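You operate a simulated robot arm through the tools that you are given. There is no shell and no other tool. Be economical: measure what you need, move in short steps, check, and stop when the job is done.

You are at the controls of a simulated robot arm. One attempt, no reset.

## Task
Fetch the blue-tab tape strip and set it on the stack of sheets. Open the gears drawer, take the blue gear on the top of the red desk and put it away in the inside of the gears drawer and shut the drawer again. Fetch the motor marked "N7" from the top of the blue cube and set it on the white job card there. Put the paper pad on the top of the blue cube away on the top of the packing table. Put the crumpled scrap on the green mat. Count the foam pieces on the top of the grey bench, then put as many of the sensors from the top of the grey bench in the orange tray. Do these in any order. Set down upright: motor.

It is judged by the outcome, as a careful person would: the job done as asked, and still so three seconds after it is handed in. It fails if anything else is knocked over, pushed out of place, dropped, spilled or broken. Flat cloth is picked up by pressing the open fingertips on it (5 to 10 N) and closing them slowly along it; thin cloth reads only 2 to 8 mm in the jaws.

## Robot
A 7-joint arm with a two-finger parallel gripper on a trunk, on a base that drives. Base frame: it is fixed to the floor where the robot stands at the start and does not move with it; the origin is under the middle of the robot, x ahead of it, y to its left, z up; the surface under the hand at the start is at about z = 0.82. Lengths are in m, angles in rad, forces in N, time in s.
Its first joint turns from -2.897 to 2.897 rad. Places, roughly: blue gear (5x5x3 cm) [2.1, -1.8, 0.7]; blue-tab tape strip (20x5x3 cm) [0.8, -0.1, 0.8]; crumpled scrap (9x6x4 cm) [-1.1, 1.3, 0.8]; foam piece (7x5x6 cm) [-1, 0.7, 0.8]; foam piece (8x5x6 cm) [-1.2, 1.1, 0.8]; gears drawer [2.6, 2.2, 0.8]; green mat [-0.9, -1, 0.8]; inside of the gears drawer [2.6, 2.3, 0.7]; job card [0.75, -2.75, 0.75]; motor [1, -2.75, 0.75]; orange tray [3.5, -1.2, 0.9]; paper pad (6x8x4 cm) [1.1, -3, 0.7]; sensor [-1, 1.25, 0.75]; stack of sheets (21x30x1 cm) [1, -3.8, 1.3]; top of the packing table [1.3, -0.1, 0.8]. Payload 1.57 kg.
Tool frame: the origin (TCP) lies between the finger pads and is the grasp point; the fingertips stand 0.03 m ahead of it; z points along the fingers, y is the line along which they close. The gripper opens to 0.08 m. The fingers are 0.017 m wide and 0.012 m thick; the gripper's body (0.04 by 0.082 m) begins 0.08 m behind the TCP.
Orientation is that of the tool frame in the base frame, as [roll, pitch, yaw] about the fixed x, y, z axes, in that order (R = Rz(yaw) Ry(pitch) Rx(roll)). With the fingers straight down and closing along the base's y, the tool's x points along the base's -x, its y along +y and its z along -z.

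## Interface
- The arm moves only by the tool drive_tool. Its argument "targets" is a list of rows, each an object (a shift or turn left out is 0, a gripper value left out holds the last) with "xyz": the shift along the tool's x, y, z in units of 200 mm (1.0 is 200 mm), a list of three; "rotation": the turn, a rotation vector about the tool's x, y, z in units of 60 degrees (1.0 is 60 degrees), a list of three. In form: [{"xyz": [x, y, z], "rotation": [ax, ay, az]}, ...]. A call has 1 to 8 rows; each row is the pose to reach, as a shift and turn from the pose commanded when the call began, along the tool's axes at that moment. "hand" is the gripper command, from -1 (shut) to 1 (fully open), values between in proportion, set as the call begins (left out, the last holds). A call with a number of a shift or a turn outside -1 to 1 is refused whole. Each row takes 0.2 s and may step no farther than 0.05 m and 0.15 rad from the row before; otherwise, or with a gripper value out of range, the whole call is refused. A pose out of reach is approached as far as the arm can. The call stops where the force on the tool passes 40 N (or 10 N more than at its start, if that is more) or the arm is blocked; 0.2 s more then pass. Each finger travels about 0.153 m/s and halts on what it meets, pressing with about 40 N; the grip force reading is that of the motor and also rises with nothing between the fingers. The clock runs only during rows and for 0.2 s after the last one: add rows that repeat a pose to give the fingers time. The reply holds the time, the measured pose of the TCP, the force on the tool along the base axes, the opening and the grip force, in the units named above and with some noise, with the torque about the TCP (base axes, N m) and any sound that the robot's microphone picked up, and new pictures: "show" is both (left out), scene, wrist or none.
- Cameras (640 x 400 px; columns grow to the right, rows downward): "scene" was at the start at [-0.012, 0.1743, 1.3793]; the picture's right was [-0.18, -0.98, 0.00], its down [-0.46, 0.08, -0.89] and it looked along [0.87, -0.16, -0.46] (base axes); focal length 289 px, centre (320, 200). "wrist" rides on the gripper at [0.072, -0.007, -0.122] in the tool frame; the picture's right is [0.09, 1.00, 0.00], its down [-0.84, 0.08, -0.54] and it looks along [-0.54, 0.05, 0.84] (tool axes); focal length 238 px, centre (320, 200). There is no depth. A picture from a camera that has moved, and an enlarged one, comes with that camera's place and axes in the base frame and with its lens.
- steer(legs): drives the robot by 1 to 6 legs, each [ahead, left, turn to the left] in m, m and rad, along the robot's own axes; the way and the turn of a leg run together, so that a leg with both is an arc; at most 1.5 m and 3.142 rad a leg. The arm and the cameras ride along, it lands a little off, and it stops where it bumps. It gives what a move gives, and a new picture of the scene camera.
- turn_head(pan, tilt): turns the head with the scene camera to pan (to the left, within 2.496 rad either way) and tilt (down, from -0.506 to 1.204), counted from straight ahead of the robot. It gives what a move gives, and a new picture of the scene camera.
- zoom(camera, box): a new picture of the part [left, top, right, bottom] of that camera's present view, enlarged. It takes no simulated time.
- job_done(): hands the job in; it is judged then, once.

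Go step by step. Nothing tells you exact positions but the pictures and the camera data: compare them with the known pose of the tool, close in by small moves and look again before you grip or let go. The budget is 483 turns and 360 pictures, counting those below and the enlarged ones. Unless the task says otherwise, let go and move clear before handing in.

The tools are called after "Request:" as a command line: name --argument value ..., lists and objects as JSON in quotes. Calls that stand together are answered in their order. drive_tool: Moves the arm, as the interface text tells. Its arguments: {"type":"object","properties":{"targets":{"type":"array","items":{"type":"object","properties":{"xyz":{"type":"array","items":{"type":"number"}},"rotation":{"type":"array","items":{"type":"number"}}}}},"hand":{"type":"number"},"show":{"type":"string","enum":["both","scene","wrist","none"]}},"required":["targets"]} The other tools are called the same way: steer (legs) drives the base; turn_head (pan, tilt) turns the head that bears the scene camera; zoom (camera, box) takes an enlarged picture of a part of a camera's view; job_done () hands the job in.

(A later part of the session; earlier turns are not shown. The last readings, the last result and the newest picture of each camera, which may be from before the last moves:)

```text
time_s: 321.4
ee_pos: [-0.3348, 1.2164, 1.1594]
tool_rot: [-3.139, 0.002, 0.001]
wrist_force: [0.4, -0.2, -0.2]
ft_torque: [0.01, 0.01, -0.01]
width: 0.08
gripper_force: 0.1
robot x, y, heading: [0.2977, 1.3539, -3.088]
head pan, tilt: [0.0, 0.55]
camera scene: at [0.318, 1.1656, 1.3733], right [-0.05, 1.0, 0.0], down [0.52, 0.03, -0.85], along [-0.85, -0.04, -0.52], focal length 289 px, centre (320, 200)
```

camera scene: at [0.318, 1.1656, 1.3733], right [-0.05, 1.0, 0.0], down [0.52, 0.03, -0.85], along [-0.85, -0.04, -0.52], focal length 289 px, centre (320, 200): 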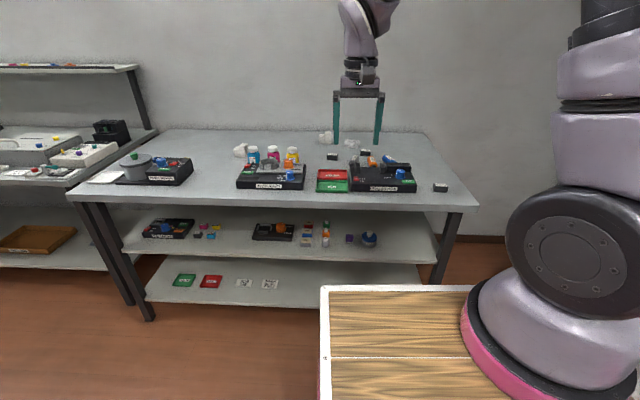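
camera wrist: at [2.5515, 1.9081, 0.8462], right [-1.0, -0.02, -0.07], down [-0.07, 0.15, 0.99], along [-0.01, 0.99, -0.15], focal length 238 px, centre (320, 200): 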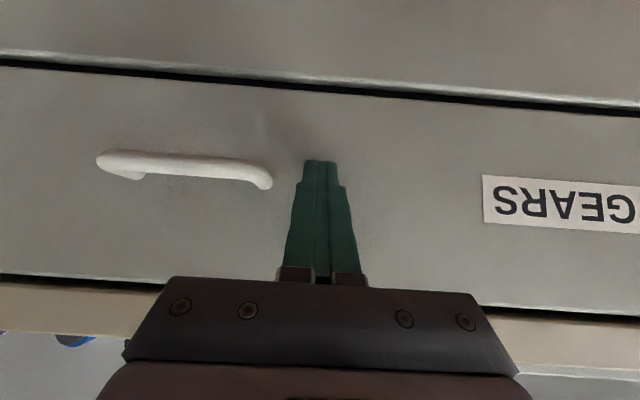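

Request:
zoom --camera "scene" --box '[210, 120, 460, 220]'

Request:
zoom --camera "scene" --box '[300, 120, 460, 200]'

Request:
zoom --camera "scene" --box '[70, 120, 310, 210]'

```text
2.56 times, centred on (335, 170) of scene
camera zoom: at [0.318, 1.1656, 1.3733], right [-0.05, 1.0, 0.0], down [0.52, 0.03, -0.85], along [-0.85, -0.04, -0.52], focal length 740 px, centre (282, 277)
```

zoom: 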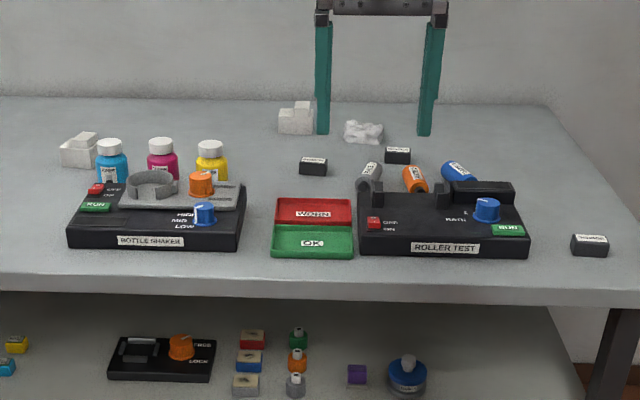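

```text
4.00 times, centred on (380, 160) of scene
camera zoom: at [0.318, 1.1656, 1.3733], right [-0.05, 1.0, 0.0], down [0.52, 0.03, -0.85], along [-0.85, -0.04, -0.52], focal length 1156 px, centre (80, 360)
```

zoom: 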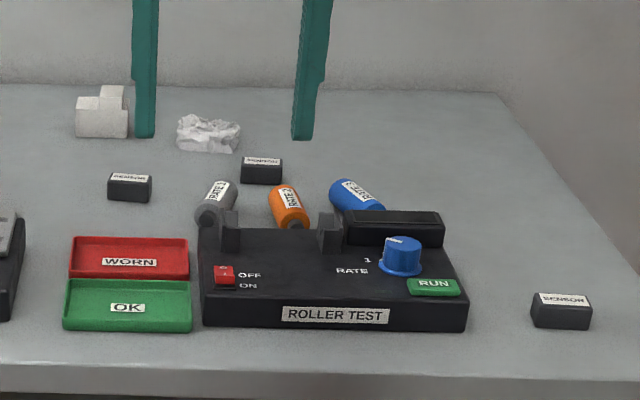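

```text
2.67 times, centred on (190, 165) of scene
camera zoom: at [0.318, 1.1656, 1.3733], right [-0.05, 1.0, 0.0], down [0.52, 0.03, -0.85], along [-0.85, -0.04, -0.52], focal length 771 px, centre (667, 293)
```

zoom: 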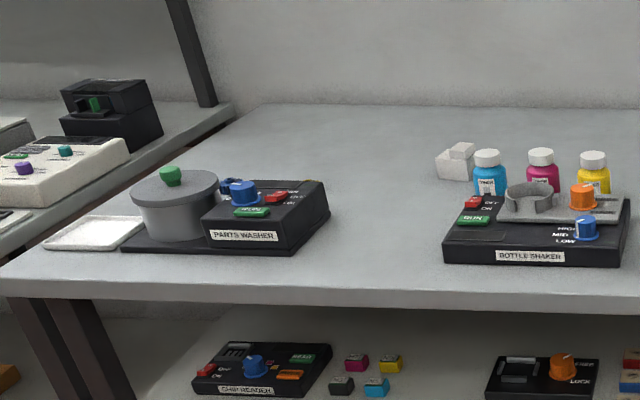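

Two foam pieces are visible on the bench so far, and three sensors plus the crumpled scrap. I move up to the bench and check with the wrist camera.

Request:
steer --legs '[[0.42, 0.05, -0.055]]'

Request:
drive_tool --targets '[{"xyz": [-0.2, 0, 0]}, {"xyz": [-0.4, 0, 0]}, {"xyz": [-0.6, 0, 0]}]' --show "both"

```text
time_s: 324.0
ee_pos: [-0.7561, 1.179, 1.1597]
tool_rot: [-3.14, 0.002, -0.04]
wrist_force: [-0.3, -0.2, -0.4]
ft_torque: [-0.02, -0.01, 0.03]
width: 0.08
gripper_force: 0.1
robot x, y, heading: [-0.1191, 1.2911, -3.127]
head pan, tilt: [0.0, 0.55]
camera scene: at [-0.106, 1.1028, 1.3732], right [-0.01, 1.0, 0.0], down [0.52, 0.01, -0.85], along [-0.85, -0.01, -0.52], focal length 289 px, centre (320, 200)
```

scene: 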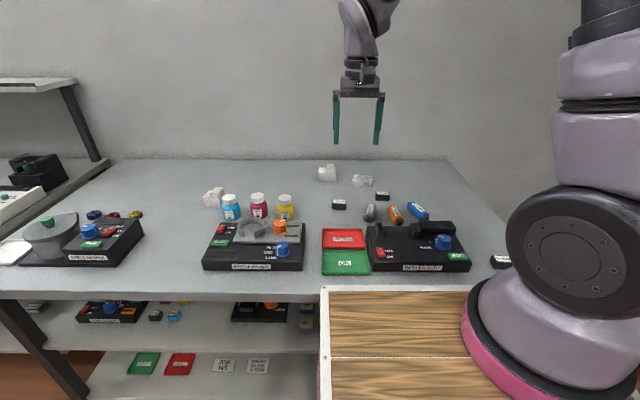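

```text
time_s: 324.8
ee_pos: [-0.8755, 1.186, 1.16]
tool_rot: [-3.14, 0.0, -0.039]
wrist_force: [0.6, -0.5, 0.5]
ft_torque: [-0.01, 0.04, -0.01]
width: 0.0801
gripper_force: 0.1
robot x, y, heading: [-0.1171, 1.2915, -3.125]
head pan, tilt: [0.0, 0.55]
camera scene: at [-0.1053, 1.1027, 1.3732], right [-0.01, 1.0, 0.0], down [0.52, 0.01, -0.85], along [-0.85, -0.01, -0.52], focal length 289 px, centre (320, 200)
camera wrist: at [-0.8024, 1.1913, 1.2817], right [0.05, -1.0, 0.0], down [-0.84, -0.05, 0.54], along [-0.54, -0.03, -0.84], focal length 238 px, centre (320, 200)
```

scene: 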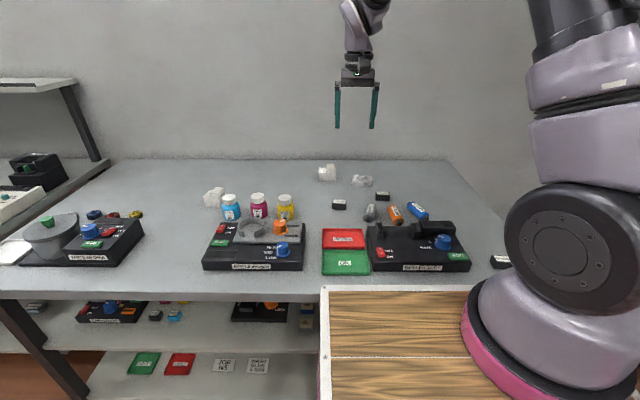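
wrist: 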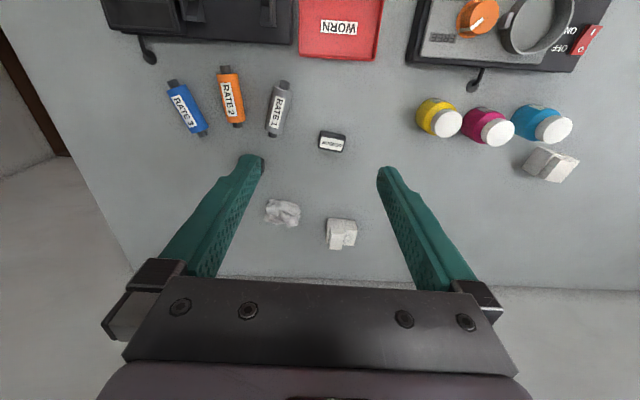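

Only two foam pieces → two sensors are needed. First the scrap (≈−1.12,1.26,0.84).

Request:
steer --legs '[[0.025, 0.02, 0]]'

Request:
drive_tool --targets '[{"xyz": [-0.2, -0.1, 0]}, {"xyz": [-0.4, -0.2, 0.1], "rotation": [0, -0.1, 0]}, {"xyz": [-0.6, -0.3, 0.25], "rotation": [0, -0.2, 0]}, {"xyz": [-0.75, -0.35, 0.4], "rotation": [0, -0.28, 0]}, {"xyz": [-0.8, -0.35, 0.6], "rotation": [0, -0.28, 0]}]' --show "wrist"

```text
time_s: 325.7
ee_pos: [-0.9014, 1.1675, 1.1593]
tool_rot: [-3.14, 0.001, -0.038]
wrist_force: [0.4, 0.1, -0.7]
ft_torque: [-0.01, 0.0, 0.02]
width: 0.0803
gripper_force: 0.0
robot x, y, heading: [-0.1408, 1.2728, -3.134]
head pan, tilt: [0.0, 0.55]
camera scene: at [-0.1314, 1.0833, 1.3732], right [-0.01, 1.0, 0.0], down [0.52, 0.01, -0.85], along [-0.85, -0.01, -0.52], focal length 289 px, centre (320, 200)
```

scene: 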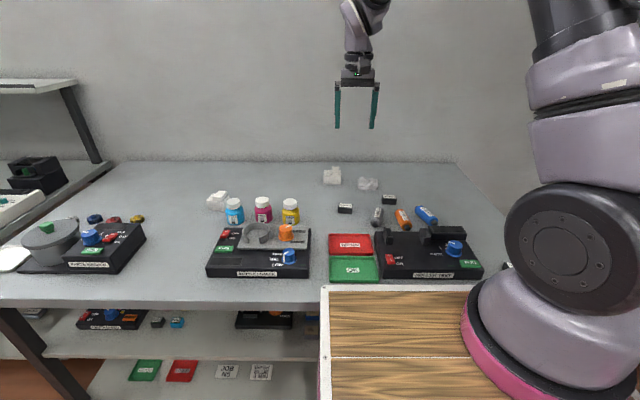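

```text
refused: row 3 steps farther than a row can; nothing moved
```

Request:
drive_tool --targets '[{"xyz": [-0.16, -0.08, 0], "rotation": [0, -0.05, 0]}, {"xyz": [-0.32, -0.16, 0.1], "rotation": [0, -0.1, 0]}, {"xyz": [-0.48, -0.24, 0.2], "rotation": [0, -0.2, 0]}, {"xyz": [-0.64, -0.32, 0.3], "rotation": [0, -0.28, 0]}, {"xyz": [-0.78, -0.4, 0.45], "rotation": [0, -0.28, 0]}, {"xyz": [-0.8, -0.43, 0.65], "rotation": [0, -0.28, 0]}]' --show "wrist"

```text
time_s: 327.1
ee_pos: [-1.0626, 1.257, 1.0326]
tool_rot: [-3.14, 0.297, -0.038]
wrist_force: [0.2, -0.2, 0.0]
ft_torque: [-0.03, 0.02, -0.01]
width: 0.0801
gripper_force: 0.0
robot x, y, heading: [-0.1423, 1.2707, -3.127]
head pan, tilt: [0.0, 0.55]
camera wrist: at [-0.9576, 1.2606, 1.1276], right [0.05, -1.0, -0.03], down [-0.64, -0.05, 0.76], along [-0.76, -0.02, -0.65], focal length 238 px, centre (320, 200)
```

wrist: 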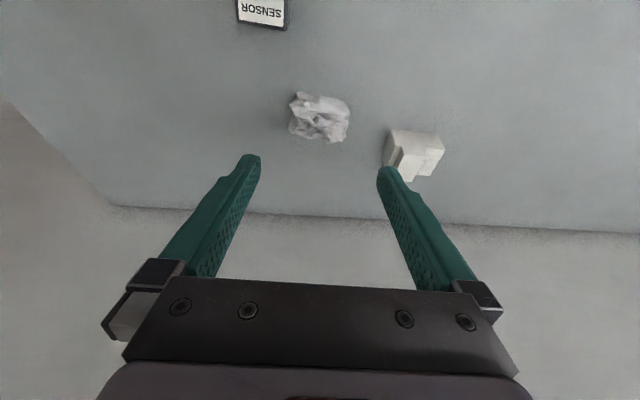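

Request:
zoom --camera "wrist" --box '[260, 70, 380, 160]'

```text
4.44 times, centred on (320, 115) of wrist
camera zoom: at [-0.9576, 1.2606, 1.1276], right [0.05, -1.0, -0.03], down [-0.64, -0.05, 0.76], along [-0.76, -0.02, -0.65], focal length 1059 px, centre (320, 578)
```

zoom: 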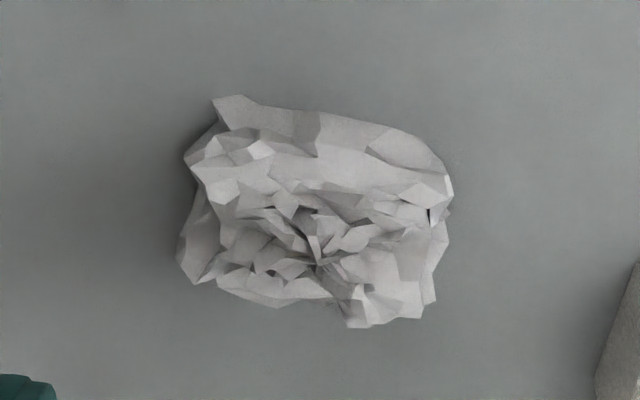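

Request:
steer --legs '[[0.045, 0, 0]]'

Request:
drive_tool --targets '[{"xyz": [0, 0, 0], "rotation": [0, 0.1, 0]}, {"xyz": [0, 0, 0], "rotation": [0, 0.2, 0]}, {"xyz": [0, 0, 0], "rotation": [0, 0.28, 0]}]' --show "none"

Request:
drive_tool --targets '[{"rotation": [0, 0, 0.14]}, {"rotation": [0, 0, 0.28]}, {"rotation": [0, 0, 0.42]}, {"rotation": [0, 0, 0.56]}, {"rotation": [0, 0, 0.7]}, {"rotation": [0, 0, 0.84]}, {"rotation": [0, 0, 0.98]}]' --show "none"

Request:
drive_tool --targets '[{"rotation": [0, 0, 0.14]}, {"rotation": [0, 0, 0.28]}, {"rotation": [0, 0, 0.42]}, {"rotation": [0, 0, 0.5]}, {"rotation": [0, 0, 0.5]}]' --show "both"

```text
time_s: 328.0
ee_pos: [-1.1083, 1.2554, 1.0316]
tool_rot: [-3.142, 0.296, -0.037]
wrist_force: [-1.2, 0.1, 0.4]
ft_torque: [-0.01, -0.02, 0.0]
width: 0.08
gripper_force: 0.1
robot x, y, heading: [-0.1858, 1.2719, -3.132]
head pan, tilt: [0.0, 0.55]
camera scene: at [-0.1767, 1.0828, 1.3732], right [-0.01, 1.0, 0.0], down [0.52, 0.01, -0.85], along [-0.85, -0.01, -0.52], focal length 289 px, centre (320, 200)
```

scene: 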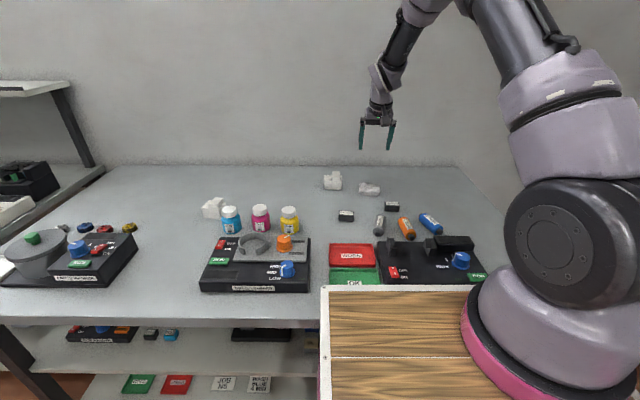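

```text
time_s: 328.8
ee_pos: [-1.1074, 1.256, 1.0306]
tool_rot: [-3.141, 0.003, -0.039]
wrist_force: [-0.4, 0.2, 1.1]
ft_torque: [0.02, 0.04, 0.01]
width: 0.0799
gripper_force: 0.0
robot x, y, heading: [-0.1848, 1.274, -3.129]
head pan, tilt: [0.0, 0.55]
```

```text
time_s: 330.4
ee_pos: [-1.1083, 1.2562, 1.0323]
tool_rot: [3.14, 0.002, -1.066]
wrist_force: [0.0, -0.7, -0.2]
ft_torque: [0.0, 0.0, -0.02]
width: 0.0802
gripper_force: 0.0
robot x, y, heading: [-0.1856, 1.2729, -3.133]
head pan, tilt: [0.0, 0.55]
```

```text
time_s: 331.6
ee_pos: [-1.109, 1.2548, 1.0292]
tool_rot: [3.139, 0.002, -1.592]
wrist_force: [0.0, 0.3, -0.2]
ft_torque: [0.0, 0.0, 0.04]
width: 0.0803
gripper_force: 0.2
robot x, y, heading: [-0.1854, 1.2709, -3.127]
head pan, tilt: [0.0, 0.55]
camera scene: at [-0.1766, 1.0828, 1.3732], right [-0.01, 1.0, 0.0], down [0.52, 0.01, -0.85], along [-0.85, -0.01, -0.52], focal length 289 px, centre (320, 200)
camera wrist: at [-1.102, 1.1845, 1.1522], right [-1.0, -0.07, 0.0], down [-0.06, 0.84, 0.54], along [-0.04, 0.54, -0.84], focal length 238 px, centre (320, 200)
```

scene: 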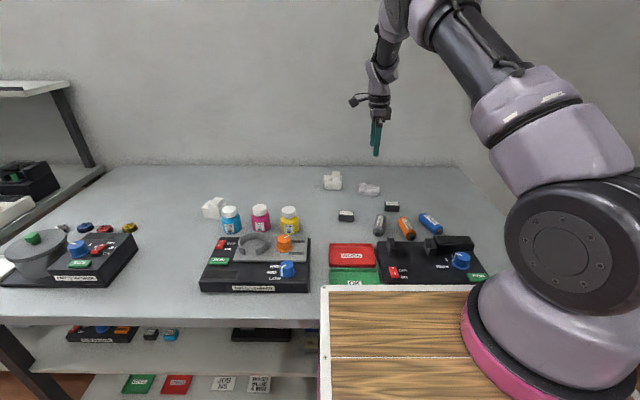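
wrist: 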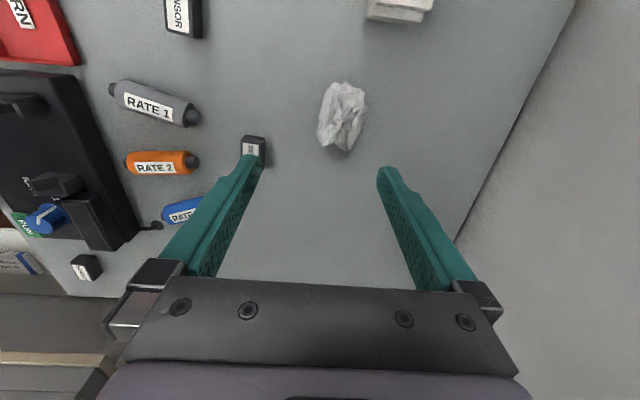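

Request:
drive_tool --targets '[{"xyz": [-0.02, 0.135, 0.15]}, {"xyz": [-0.02, 0.135, 0.35]}, {"xyz": [-0.02, 0.135, 0.55]}, {"xyz": [-0.02, 0.135, 0.65]}, {"xyz": [-0.02, 0.135, 0.65]}]' --show "wrist"

```text
time_s: 332.8
ee_pos: [-1.1332, 1.2597, 0.9028]
tool_rot: [3.14, 0.002, -1.589]
wrist_force: [1.2, -0.3, -0.2]
ft_torque: [-0.01, 0.0, 0.0]
width: 0.0799
gripper_force: 0.0
robot x, y, heading: [-0.1865, 1.269, -3.131]
head pan, tilt: [0.0, 0.55]
camera wrist: at [-1.1286, 1.1885, 1.0241], right [-1.0, -0.07, 0.0], down [-0.06, 0.84, 0.54], along [-0.04, 0.54, -0.84], focal length 238 px, centre (320, 200)
```

wrist: 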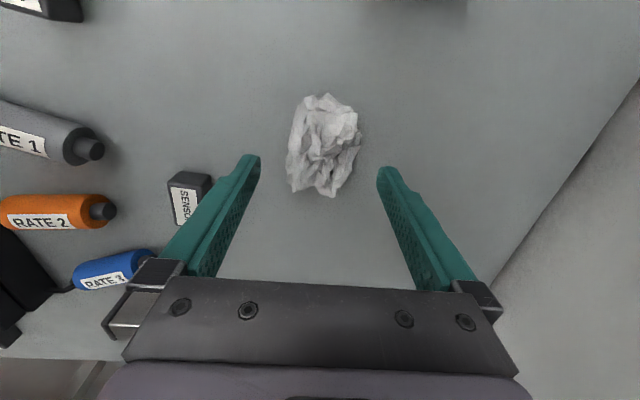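

Request:
drive_tool --targets '[{"xyz": [0, 0.01, 0.12]}, {"xyz": [0, 0.01, 0.23]}, {"xyz": [0, 0.01, 0.23]}]' --show "none"

Request:
drive_tool --targets '[{"xyz": [0, 0, 0]}, {"xyz": [0, 0, 0]}, {"xyz": [0, 0, 0]}]' --hand 0 --show "wrist"

```text
time_s: 333.6
ee_pos: [-1.1379, 1.2586, 0.8557]
tool_rot: [3.141, 0.003, -1.588]
wrist_force: [-0.8, -0.4, -0.1]
ft_torque: [0.0, 0.0, -0.02]
width: 0.0802
gripper_force: 0.1
robot x, y, heading: [-0.1865, 1.2732, -3.129]
head pan, tilt: [0.0, 0.55]
```

```text
time_s: 334.4
ee_pos: [-1.1385, 1.2587, 0.8549]
tool_rot: [-3.141, 0.002, -1.588]
wrist_force: [-0.3, 0.1, 0.3]
ft_torque: [-0.02, -0.01, 0.02]
width: 0.0506
gripper_force: 39.9
robot x, y, heading: [-0.1847, 1.2732, -3.129]
head pan, tilt: [0.0, 0.55]
camera wrist: at [-1.1314, 1.1869, 0.9769], right [-1.0, -0.07, 0.0], down [-0.06, 0.84, 0.54], along [-0.04, 0.54, -0.84], focal length 238 px, centre (320, 200)
```

wrist: 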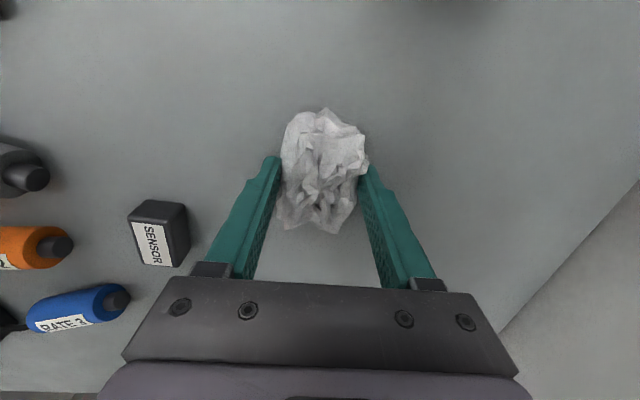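

Request:
drive_tool --targets '[{"xyz": [0, 0, -0.2]}, {"xyz": [0, 0, -0.4]}, {"xyz": [0, 0, -0.6]}, {"xyz": [0, 0, -0.8]}, {"xyz": [0, 0, -1.0]}]' --show "none"

Request:
drive_tool --targets '[{"xyz": [0, -0.15, -0.15]}, {"xyz": [0, -0.35, -0.25]}, {"xyz": [0, -0.55, -0.35]}, {"xyz": [0, -0.75, -0.45]}, {"xyz": [0, -0.95, -0.5]}]' --show "wrist"

```text
time_s: 335.6
ee_pos: [-1.1345, 1.2635, 1.0542]
tool_rot: [-3.14, 0.001, -1.589]
wrist_force: [0.0, -0.4, -0.1]
ft_torque: [-0.01, -0.01, 0.01]
width: 0.0495
gripper_force: 40.0
robot x, y, heading: [-0.1876, 1.2725, -3.134]
head pan, tilt: [0.0, 0.55]
```

```text
time_s: 336.8
ee_pos: [-0.9438, 1.2551, 1.155]
tool_rot: [3.141, 0.003, -1.587]
wrist_force: [-0.7, 0.1, -0.2]
ft_torque: [0.0, -0.09, 0.01]
width: 0.051
gripper_force: 40.4
robot x, y, heading: [-0.1834, 1.2709, -3.129]
head pan, tilt: [0.0, 0.55]
camera wrist: at [-0.9384, 1.1851, 1.2778], right [-1.0, -0.07, 0.0], down [-0.06, 0.84, 0.54], along [-0.04, 0.54, -0.84], focal length 238 px, centre (320, 200)
```

wrist: 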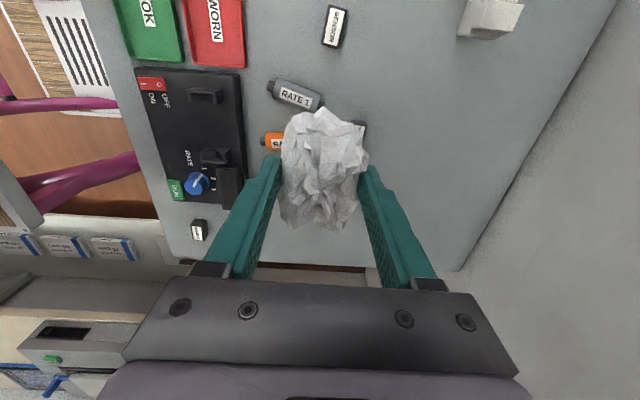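

Request:
drive_tool --targets '[{"xyz": [0, -0.15, -0.1]}, {"xyz": [0, -0.35, -0.2]}, {"xyz": [0, -0.5, -0.25]}]' --show "none"

Request:
steer --legs '[[-0.1, 0, 0], [0, 1.5, 0], [0, 0.72, 0]]'

Request:
turn_head --pan 0.0 --tilt 0.6

```text
time_s: 337.6
ee_pos: [-0.8476, 1.2561, 1.2015]
tool_rot: [3.14, 0.001, -1.589]
wrist_force: [-0.2, 0.6, 0.4]
ft_torque: [0.02, -0.05, -0.01]
width: 0.0504
gripper_force: 40.1
robot x, y, heading: [-0.1873, 1.2726, -3.132]
head pan, tilt: [0.0, 0.55]
```

```text
time_s: 349.3
ee_pos: [-0.733, -0.9792, 1.2023]
tool_rot: [3.141, 0.002, -1.579]
wrist_force: [-0.1, 0.6, -0.7]
ft_torque: [0.03, 0.03, 0.0]
width: 0.0495
gripper_force: 39.8
robot x, y, heading: [-0.0732, -0.9578, -3.124]
head pan, tilt: [0.0, 0.55]
camera scene: at [-0.0607, -1.1462, 1.3732], right [-0.02, 1.0, 0.0], down [0.52, 0.01, -0.85], along [-0.85, -0.02, -0.52], focal length 289 px, centre (320, 200)
```

scene: 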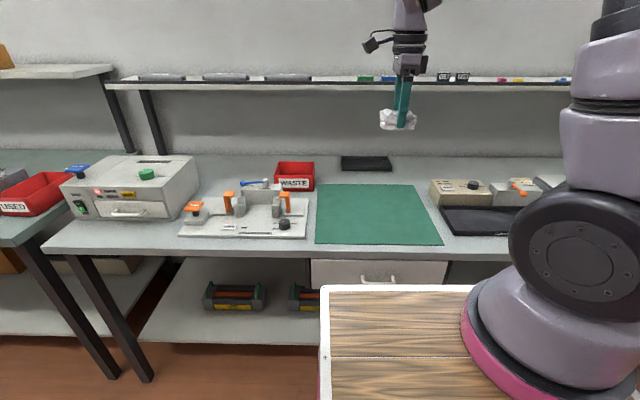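

```text
time_s: 349.9
ee_pos: [-0.733, -0.9787, 1.2025]
tool_rot: [3.14, 0.002, -1.58]
wrist_force: [0.9, 0.0, -0.9]
ft_torque: [0.02, -0.02, 0.03]
width: 0.0496
gripper_force: 39.7
robot x, y, heading: [-0.0751, -0.9585, -3.119]
head pan, tilt: [0.0, 0.6]
camera scene: at [-0.0593, -1.1461, 1.3687], right [-0.02, 1.0, 0.0], down [0.56, 0.01, -0.83], along [-0.83, -0.02, -0.56], focal length 289 px, centre (320, 200)
```

scene: 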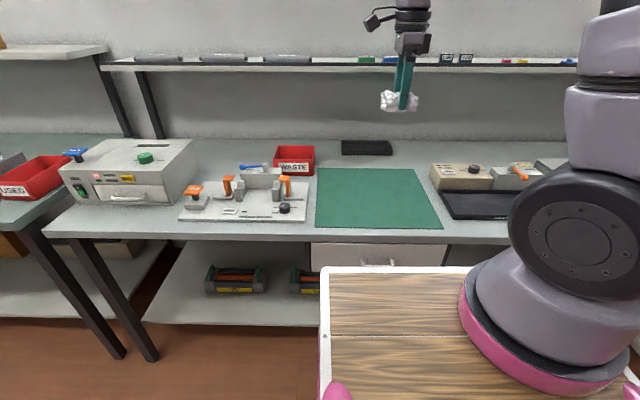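

Request:
drive_tool --targets '[{"xyz": [0, 0.2, 0.1]}, {"xyz": [0.01, 0.4, 0.2]}, {"xyz": [0.02, 0.6, 0.3]}, {"xyz": [0.03, 0.76, 0.45]}, {"xyz": [0.03, 0.76, 0.65]}, {"xyz": [0.03, 0.76, 0.85]}, {"xyz": [0.03, 0.76, 1.0]}]' --show "none"

Request:
drive_tool --targets '[{"xyz": [0, 0, 0.2]}, {"xyz": [0, 0, 0.4]}, {"xyz": [0, 0, 0.58]}, {"xyz": [0, 0, 0.62]}, {"xyz": [0, 0, 0.66]}, {"xyz": [0, 0, 0.66]}]' --show "both"

```text
time_s: 351.5
ee_pos: [-0.886, -0.9855, 1.0035]
tool_rot: [3.139, 0.001, -1.581]
wrist_force: [0.6, -0.2, 0.3]
ft_torque: [-0.02, 0.0, 0.01]
width: 0.051
gripper_force: 39.6
robot x, y, heading: [-0.0711, -0.9558, -3.124]
head pan, tilt: [0.0, 0.6]
```

```text
time_s: 352.9
ee_pos: [-0.885, -0.9844, 0.8705]
tool_rot: [3.141, 0.003, -1.58]
wrist_force: [-0.4, 0.2, 0.2]
ft_torque: [0.03, -0.02, -0.03]
width: 0.052
gripper_force: 40.3
robot x, y, heading: [-0.0715, -0.9595, -3.123]
head pan, tilt: [0.0, 0.6]
camera scene: at [-0.0593, -1.1461, 1.3687], right [-0.02, 1.0, 0.0], down [0.56, 0.01, -0.83], along [-0.82, -0.02, -0.56], focal length 289 px, centre (320, 200)
camera wrist: at [-0.879, -1.0548, 0.9927], right [-1.0, -0.08, 0.0], down [-0.07, 0.84, 0.54], along [-0.05, 0.54, -0.84], focal length 238 px, centre (320, 200)
```

scene: 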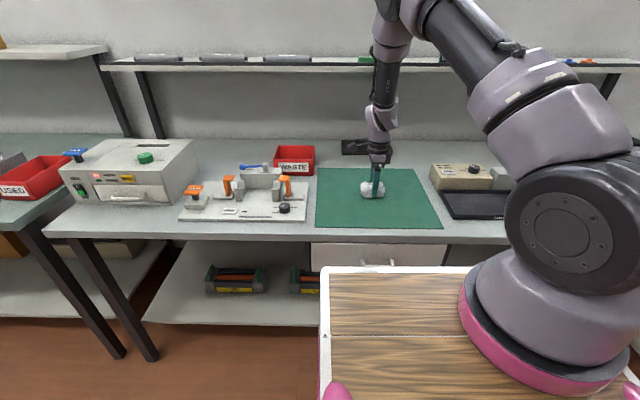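
wrist: 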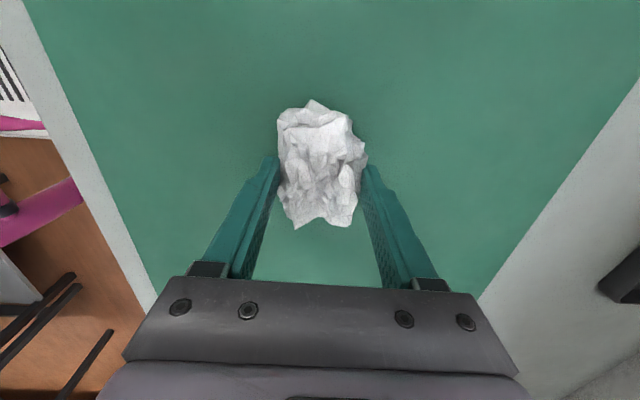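

Continue down gently until contact.

Request:
drive_tool --targets '[{"xyz": [0, 0, 0.02]}, {"xyz": [0, 0, 0.04]}, {"xyz": [0, 0, 0.06]}, {"xyz": [0, 0, 0.075]}]' --show "none"

```text
time_s: 353.9
ee_pos: [-0.885, -0.9828, 0.8562]
tool_rot: [3.137, 0.002, -1.579]
wrist_force: [0.1, 0.3, 20.9]
ft_torque: [0.12, -0.55, 0.04]
width: 0.0515
gripper_force: 39.5
robot x, y, heading: [-0.0722, -0.9532, -3.124]
head pan, tilt: [0.0, 0.6]
```

Request:
drive_tool --targets '[{"xyz": [0, 0, -0.01]}, {"xyz": [0, 0, -0.01]}, {"xyz": [0, 0, -0.01]}]' --hand 1 --show "none"

Request:
drive_tool --targets '[{"xyz": [0, 0, -0.2]}, {"xyz": [0, 0, -0.4]}, {"xyz": [0, 0, -0.6]}, {"xyz": [0, 0, -0.8]}, {"xyz": [0, -0.1, -1.0]}]' --show "wrist"

```text
time_s: 354.7
ee_pos: [-0.8849, -0.9823, 0.858]
tool_rot: [3.139, 0.003, -1.58]
wrist_force: [-0.7, -0.3, 0.2]
ft_torque: [-0.04, 0.03, 0.01]
width: 0.0798
gripper_force: 0.0
robot x, y, heading: [-0.0753, -0.9567, -3.123]
head pan, tilt: [0.0, 0.6]
```

```text
time_s: 355.9
ee_pos: [-0.8645, -0.9844, 1.0558]
tool_rot: [-3.141, 0.001, -1.581]
wrist_force: [-0.3, -0.3, -0.4]
ft_torque: [0.01, -0.01, -0.01]
width: 0.08
gripper_force: 0.0
robot x, y, heading: [-0.0741, -0.957, -3.124]
head pan, tilt: [0.0, 0.6]
camera wrist: at [-0.8589, -1.0553, 1.1775], right [-1.0, -0.08, 0.0], down [-0.07, 0.84, 0.54], along [-0.04, 0.54, -0.84], focal length 238 px, centre (320, 200)
```

wrist: 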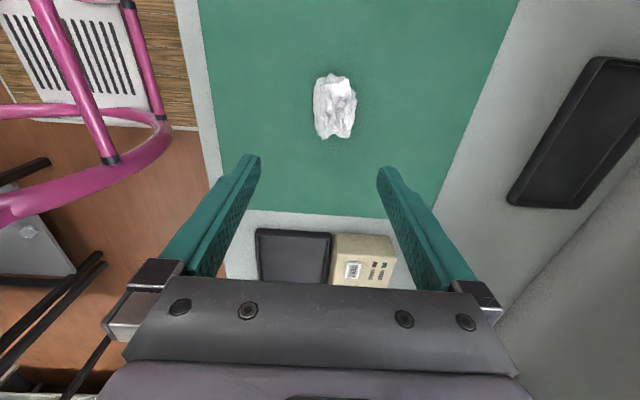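

Scrap lies on the mat. Now back to the grey bench for the sensors; first restore the hand yaw.

Request:
drive_tool --targets '[{"xyz": [0, -0.2, -0.15], "rotation": [0, 0, -0.14]}, {"xyz": [0, -0.4, -0.3], "rotation": [0, 0, -0.28]}, {"xyz": [0, -0.6, -0.45], "rotation": [0, 0, -0.42]}, {"xyz": [0, -0.7, -0.6], "rotation": [0, 0, -0.56]}, {"xyz": [0, -0.7, -0.6], "rotation": [0, 0, -0.7]}, {"xyz": [0, -0.7, -0.6], "rotation": [0, 0, -0.84]}, {"xyz": [0, -0.7, -0.6], "rotation": [0, 0, -0.98]}]' --show "none"

Request:
drive_tool --targets '[{"rotation": [0, 0, -0.14]}, {"rotation": [0, 0, -0.28]}, {"rotation": [0, 0, -0.42]}, {"rotation": [0, 0, -0.52]}]' --show "none"

Request:
steer --legs '[[0, -1.5, 0], [0, -0.9, -0.015]]'

Request:
drive_tool --targets '[{"xyz": [0, 0, 0]}]' --show "wrist"

```text
time_s: 357.5
ee_pos: [-0.7249, -0.9824, 1.1753]
tool_rot: [3.14, 0.002, -0.552]
wrist_force: [-0.4, 0.3, 0.3]
ft_torque: [0.01, 0.01, -0.02]
width: 0.0799
gripper_force: 0.1
robot x, y, heading: [-0.0723, -0.9584, -3.12]
head pan, tilt: [0.0, 0.6]
```

```text
time_s: 358.5
ee_pos: [-0.7249, -0.9839, 1.1775]
tool_rot: [-3.139, 0.002, -0.009]
wrist_force: [0.2, 0.5, 0.1]
ft_torque: [-0.02, -0.01, -0.01]
width: 0.08
gripper_force: 0.1
robot x, y, heading: [-0.0768, -0.9572, -3.123]
head pan, tilt: [0.0, 0.6]
```

```text
time_s: 370.2
ee_pos: [-0.8208, 1.3742, 1.1765]
tool_rot: [-3.139, 0.001, 0.007]
wrist_force: [0.2, 0.3, -0.6]
ft_torque: [-0.02, 0.02, 0.04]
width: 0.0797
gripper_force: 0.2
robot x, y, heading: [-0.1681, 1.4122, -3.106]
head pan, tilt: [0.0, 0.6]
camera scene: at [-0.1523, 1.2229, 1.3687], right [-0.04, 1.0, 0.0], down [0.56, 0.02, -0.83], along [-0.82, -0.03, -0.56], focal length 289 px, centre (320, 200)
```

scene: 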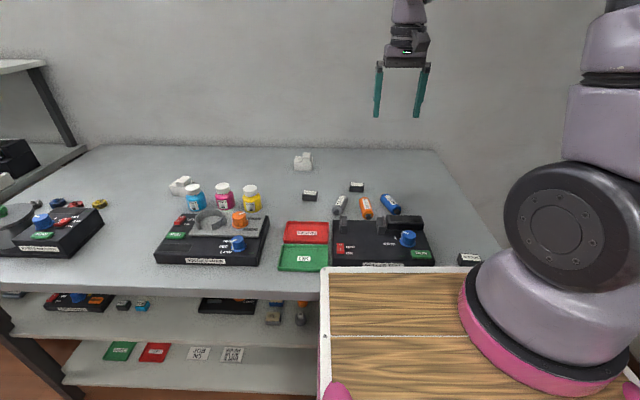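

```text
time_s: 370.6
ee_pos: [-0.8199, 1.3741, 1.1785]
tool_rot: [-3.139, 0.002, 0.008]
wrist_force: [0.3, -0.1, 0.9]
ft_torque: [0.0, 0.02, 0.0]
width: 0.0801
gripper_force: 0.0
robot x, y, heading: [-0.1695, 1.4107, -3.106]
head pan, tilt: [0.0, 0.6]
camera wrist: at [-0.7482, 1.3822, 1.2993], right [0.1, -1.0, 0.0], down [-0.84, -0.08, 0.54], along [-0.54, -0.05, -0.84], focal length 238 px, centre (320, 200)
```

wrist: 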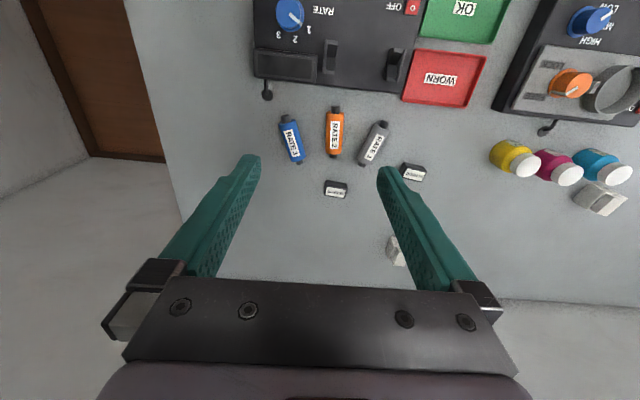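

Request:
steer --legs '[[-0.26, -0.1, -0.03]]'

Request:
drive_tool --targets '[{"xyz": [0, -0.1, 0.1], "rotation": [0, -0.13, 0]}, {"xyz": [0, -0.2, 0.2], "rotation": [0, -0.26, 0]}, {"xyz": [0.05, -0.3, 0.3], "rotation": [0, -0.39, 0]}, {"xyz": [0.1, -0.4, 0.4], "rotation": [0, -0.52, 0]}, {"xyz": [0.1, -0.4, 0.5], "rotation": [0, -0.65, 0]}, {"xyz": [0.1, -0.4, 0.6], "rotation": [0, -0.76, 0]}]' --show "both"

```text
time_s: 372.5
ee_pos: [-0.5644, 1.5023, 1.1775]
tool_rot: [-3.139, 0.001, -0.031]
wrist_force: [-0.2, 0.2, -0.7]
ft_torque: [0.02, 0.01, -0.04]
width: 0.0801
gripper_force: 0.1
robot x, y, heading: [0.0894, 1.5171, -3.142]
head pan, tilt: [0.0, 0.6]
camera scene: at [0.098, 1.3285, 1.3687], right [0.0, 1.0, 0.0], down [0.56, 0.0, -0.83], along [-0.83, 0.0, -0.56], focal length 289 px, centre (320, 200)
```

scene: 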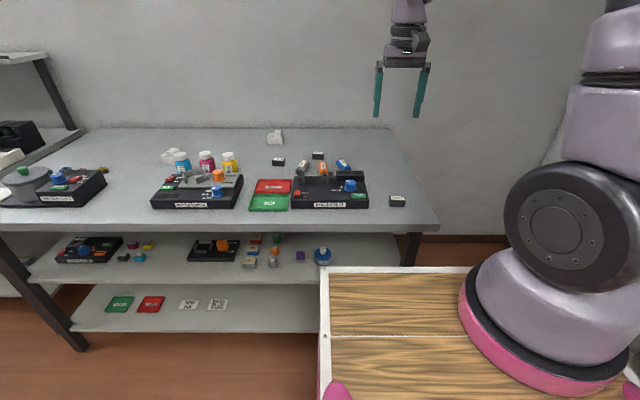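

```text
time_s: 373.9
ee_pos: [-0.6027, 1.5725, 1.0638]
tool_rot: [-3.14, 0.798, -0.029]
wrist_force: [0.0, 0.0, -0.2]
ft_torque: [-0.03, 0.02, 0.0]
width: 0.0802
gripper_force: 0.1
out of reach, approached as far as the arm can: row 4, 5, 6
robot x, y, heading: [0.0896, 1.5167, 3.145]
head pan, tilt: [0.0, 0.6]
camera scene: at [0.0986, 1.3289, 1.3687], right [0.0, 1.0, 0.0], down [0.56, 0.0, -0.83], along [-0.83, 0.0, -0.56], focal length 289 px, centre (320, 200)
camera wrist: at [-0.465, 1.5767, 1.0992], right [0.03, -1.0, -0.07], down [-0.2, -0.07, 0.98], along [-0.98, -0.02, -0.2], focal length 238 px, centre (320, 200)
```

scene: 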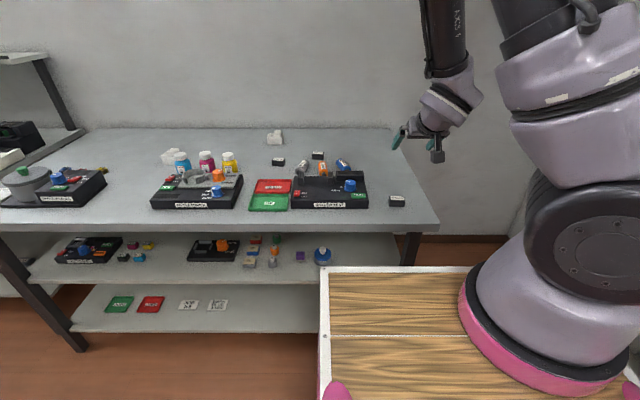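
wrist: 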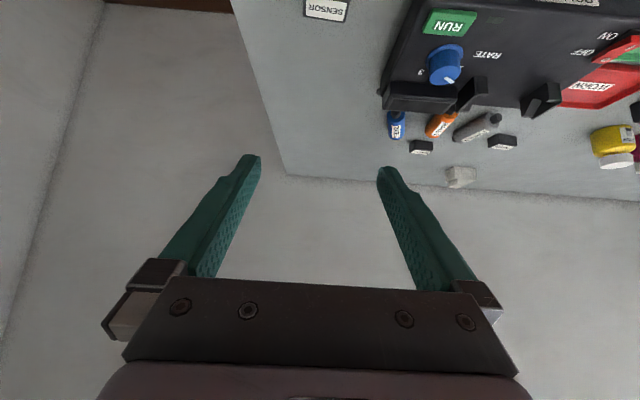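

Request:
drive_tool --targets '[{"xyz": [0.07, -0.01, 0.15]}, {"xyz": [0.15, -0.02, 0.32]}, {"xyz": [0.24, -0.03, 0.5]}, {"xyz": [0.33, -0.03, 0.68]}, {"xyz": [0.43, -0.03, 0.86]}, {"xyz": [0.43, -0.03, 0.86]}]' --show "both"

Request:
zoom --camera "wrist" --box '[220, 80, 420, 220]'

```text
time_s: 375.3
ee_pos: [-0.6715, 1.581, 0.885]
tool_rot: [-3.14, 0.797, -0.029]
wrist_force: [-0.2, -0.4, -1.0]
ft_torque: [-0.02, -0.01, -0.01]
width: 0.08
gripper_force: 0.1
robot x, y, heading: [0.0896, 1.5192, 3.141]
head pan, tilt: [0.0, 0.6]
camera scene: at [0.0981, 1.3285, 1.3687], right [0.0, 1.0, 0.0], down [0.56, 0.0, -0.83], along [-0.83, 0.0, -0.56], focal length 289 px, centre (320, 200)
camera wrist: at [-0.5331, 1.585, 0.92], right [0.04, -1.0, -0.07], down [-0.2, -0.07, 0.98], along [-0.98, -0.02, -0.2], focal length 238 px, centre (320, 200)
```

scene: 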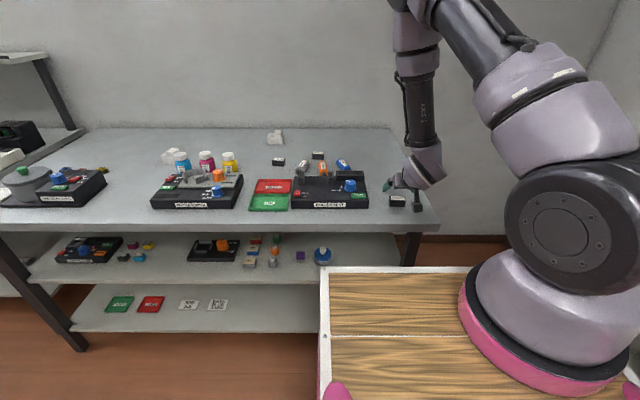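
wrist: 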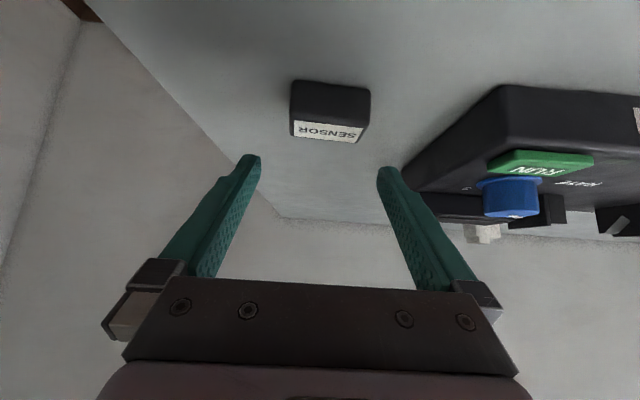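

```text
2.86 times, centred on (320, 150) of wrist
camera zoom: at [-0.5331, 1.585, 0.92], right [0.04, -1.0, -0.07], down [-0.2, -0.07, 0.98], along [-0.98, -0.02, -0.2], focal length 681 px, centre (320, 343)
```

zoom: 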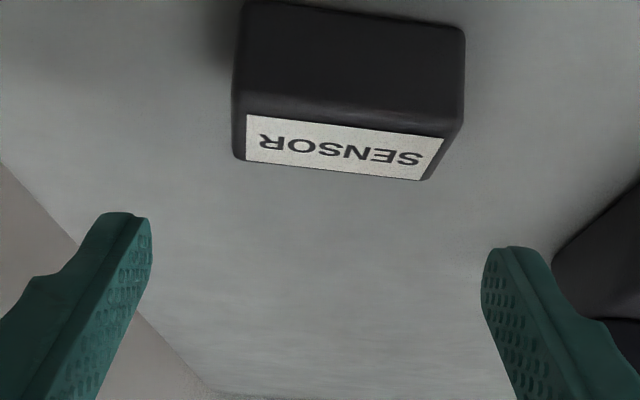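

Request:
drive_tool --targets '[{"xyz": [0.06, 0, 0.02]}, {"xyz": [0.12, 0, 0.045]}, {"xyz": [0.175, 0, 0.065]}, {"xyz": [0.175, 0, 0.065]}]' --show "wrist"

Request:
zoom --camera "wrist" --box '[220, 80, 420, 220]'

```text
time_s: 376.3
ee_pos: [-0.656, 1.5796, 0.8519]
tool_rot: [-3.139, 0.798, -0.028]
wrist_force: [-0.6, 0.2, 1.1]
ft_torque: [-0.01, -0.01, 0.02]
width: 0.0802
gripper_force: 0.1
robot x, y, heading: [0.0884, 1.5175, -3.143]
head pan, tilt: [0.0, 0.6]
camera wrist: at [-0.5169, 1.5837, 0.886], right [0.04, -1.0, -0.07], down [-0.2, -0.07, 0.98], along [-0.98, -0.02, -0.2], focal length 238 px, centre (320, 200)
```

wrist: 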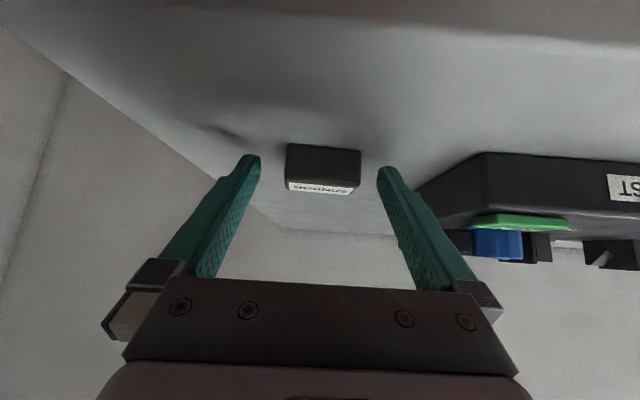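

```text
2.86 times, centred on (320, 150) of wrist
camera zoom: at [-0.5169, 1.5837, 0.886], right [0.04, -1.0, -0.07], down [-0.2, -0.07, 0.98], along [-0.98, -0.02, -0.2], focal length 681 px, centre (320, 343)
```

zoom: 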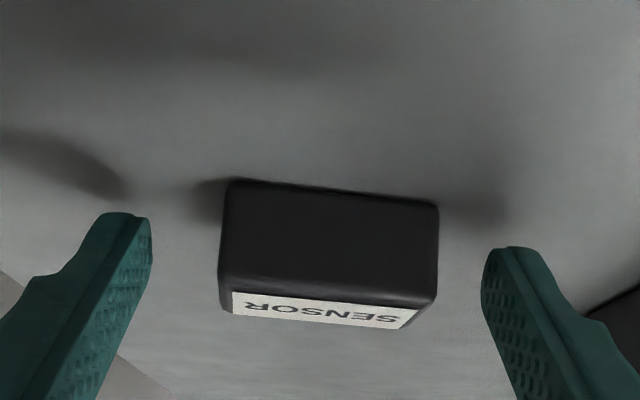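

Request:
drive_tool --targets '[{"xyz": [0, 0.01, 0.025]}, {"xyz": [0, 0.01, 0.025]}]' --show "none"

Request:
drive_tool --targets '[{"xyz": [0, 0, 0]}, {"xyz": [0, 0, 0]}, {"xyz": [0, 0, 0]}]' --hand -1 --show "none"

Request:
drive_tool --targets '[{"xyz": [-0.1, 0, -0.1]}, {"xyz": [-0.25, 0, -0.25]}, {"xyz": [-0.4, 0, -0.4]}, {"xyz": [-0.5, 0, -0.5]}]' --show "wrist"

```text
time_s: 376.9
ee_pos: [-0.6581, 1.5782, 0.8496]
tool_rot: [-3.138, 0.799, -0.028]
wrist_force: [0.1, 0.4, 0.3]
ft_torque: [0.0, 0.0, -0.03]
width: 0.0801
gripper_force: 0.1
robot x, y, heading: [0.0916, 1.5167, 3.144]
head pan, tilt: [0.0, 0.6]
```

```text
time_s: 377.7
ee_pos: [-0.6584, 1.5782, 0.8485]
tool_rot: [-3.138, 0.798, -0.028]
wrist_force: [-0.3, 0.3, -0.1]
ft_torque: [0.02, -0.01, 0.03]
width: 0.0488
gripper_force: 39.7
robot x, y, heading: [0.0908, 1.515, -3.142]
head pan, tilt: [0.0, 0.6]
```

```text
time_s: 378.7
ee_pos: [-0.658, 1.5774, 0.9896]
tool_rot: [-3.138, 0.795, -0.026]
wrist_force: [-1.0, 0.3, -0.2]
ft_torque: [0.0, -0.04, 0.02]
width: 0.0487
gripper_force: 40.0
robot x, y, heading: [0.0899, 1.5206, -3.14]
head pan, tilt: [0.0, 0.6]
camera wrist: at [-0.52, 1.5811, 1.0245], right [0.04, -1.0, -0.07], down [-0.2, -0.07, 0.98], along [-0.98, -0.02, -0.2], focal length 238 px, centre (320, 200)
```

wrist: 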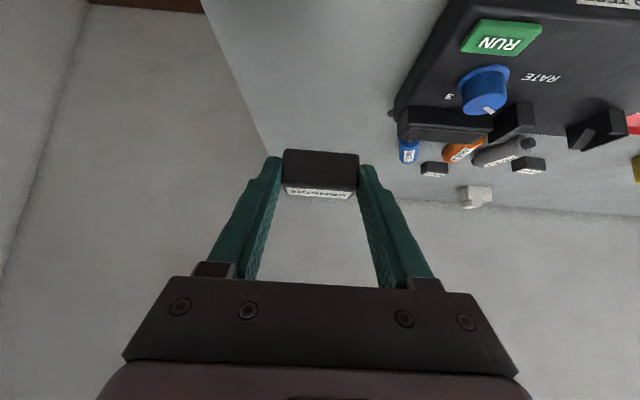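

Sensor 1 secured. Raise/retract and drive to the orange tray via the front lane.

Request:
drive_tool --targets '[{"xyz": [-0.05, 0, -0.2]}, {"xyz": [-0.1, 0, -0.4]}, {"xyz": [-0.15, 0, -0.6]}, {"xyz": [-0.2, 0, -0.8]}, {"xyz": [-0.22, 0, -0.92]}]' --show "none"

Request:
steer --legs '[[0.12, 0, 0], [0, 1.5, 0], [0, 1.08, 0], [0, 0, 3.14]]'

```text
time_s: 379.9
ee_pos: [-0.5787, 1.5699, 1.1599]
tool_rot: [-3.138, 0.793, -0.026]
wrist_force: [-0.2, -0.3, -0.4]
ft_torque: [-0.02, 0.03, -0.02]
width: 0.0485
gripper_force: 40.2
out of reach, approached as far as the arm can: row 3, 4, 5
robot x, y, heading: [0.0877, 1.519, -3.141]
head pan, tilt: [0.0, 0.6]
```

```text
time_s: 400.9
ee_pos: [0.5489, -1.1635, 1.1598]
tool_rot: [-3.14, 0.796, 3.097]
wrist_force: [-0.4, 0.1, -0.2]
ft_torque: [-0.03, 0.04, 0.01]
width: 0.0487
gripper_force: 40.2
robot x, y, heading: [-0.1139, -1.0968, -0.023]
head pan, tilt: [0.0, 0.6]
camera scene: at [-0.1253, -0.907, 1.3687], right [-0.02, -1.0, 0.0], down [-0.56, 0.01, -0.83], along [0.82, -0.02, -0.56], focal length 289 px, centre (320, 200)
```

scene: 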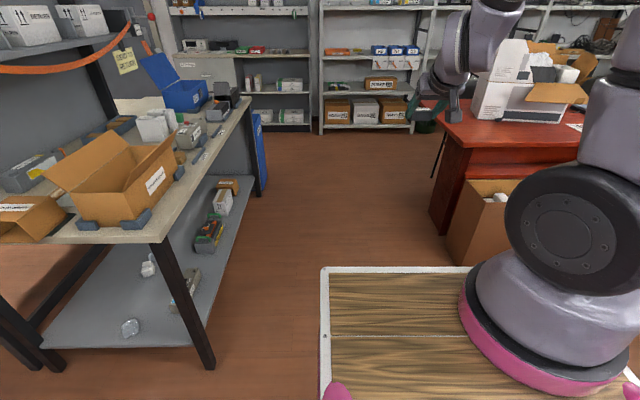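

Request:
zoom --camera "scene" --box '[300, 0, 440, 140]'

Request:
steer --legs '[[1.5, 0.03, 0.025], [1.0, 0, 0]]'

Request:
turn_head --pan 0.0 --tilt 0.5

```text
2.86 times, centred on (370, 70) of scene
camera zoom: at [-0.1253, -0.907, 1.3687], right [-0.02, -1.0, 0.0], down [-0.56, 0.01, -0.83], along [0.82, -0.02, -0.56], focal length 826 px, centre (177, 571)
```

zoom: 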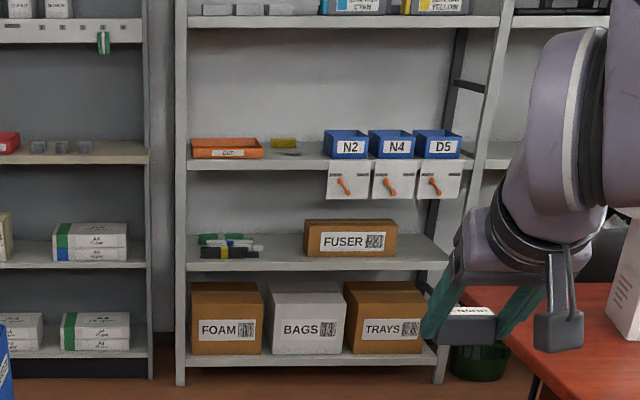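

```text
refused: leg 1 is longer than a leg can be; nothing moved
```

```text
time_s: 401.6
ee_pos: [0.5488, -1.1636, 1.1587]
tool_rot: [-3.138, 0.796, 3.094]
wrist_force: [-0.6, 0.3, -0.1]
ft_torque: [0.01, 0.0, 0.02]
width: 0.0485
gripper_force: 39.8
robot x, y, heading: [-0.1174, -1.0967, -0.018]
head pan, tilt: [0.0, 0.499]
camera scene: at [-0.1227, -0.907, 1.3778], right [-0.02, -1.0, 0.0], down [-0.48, 0.01, -0.88], along [0.88, -0.02, -0.48], focal length 289 px, centre (320, 200)
```

scene: 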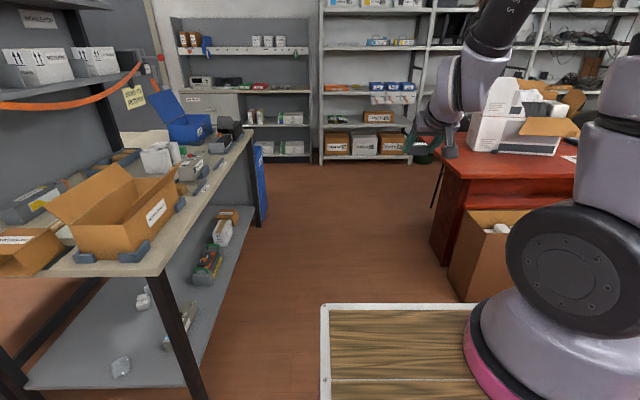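

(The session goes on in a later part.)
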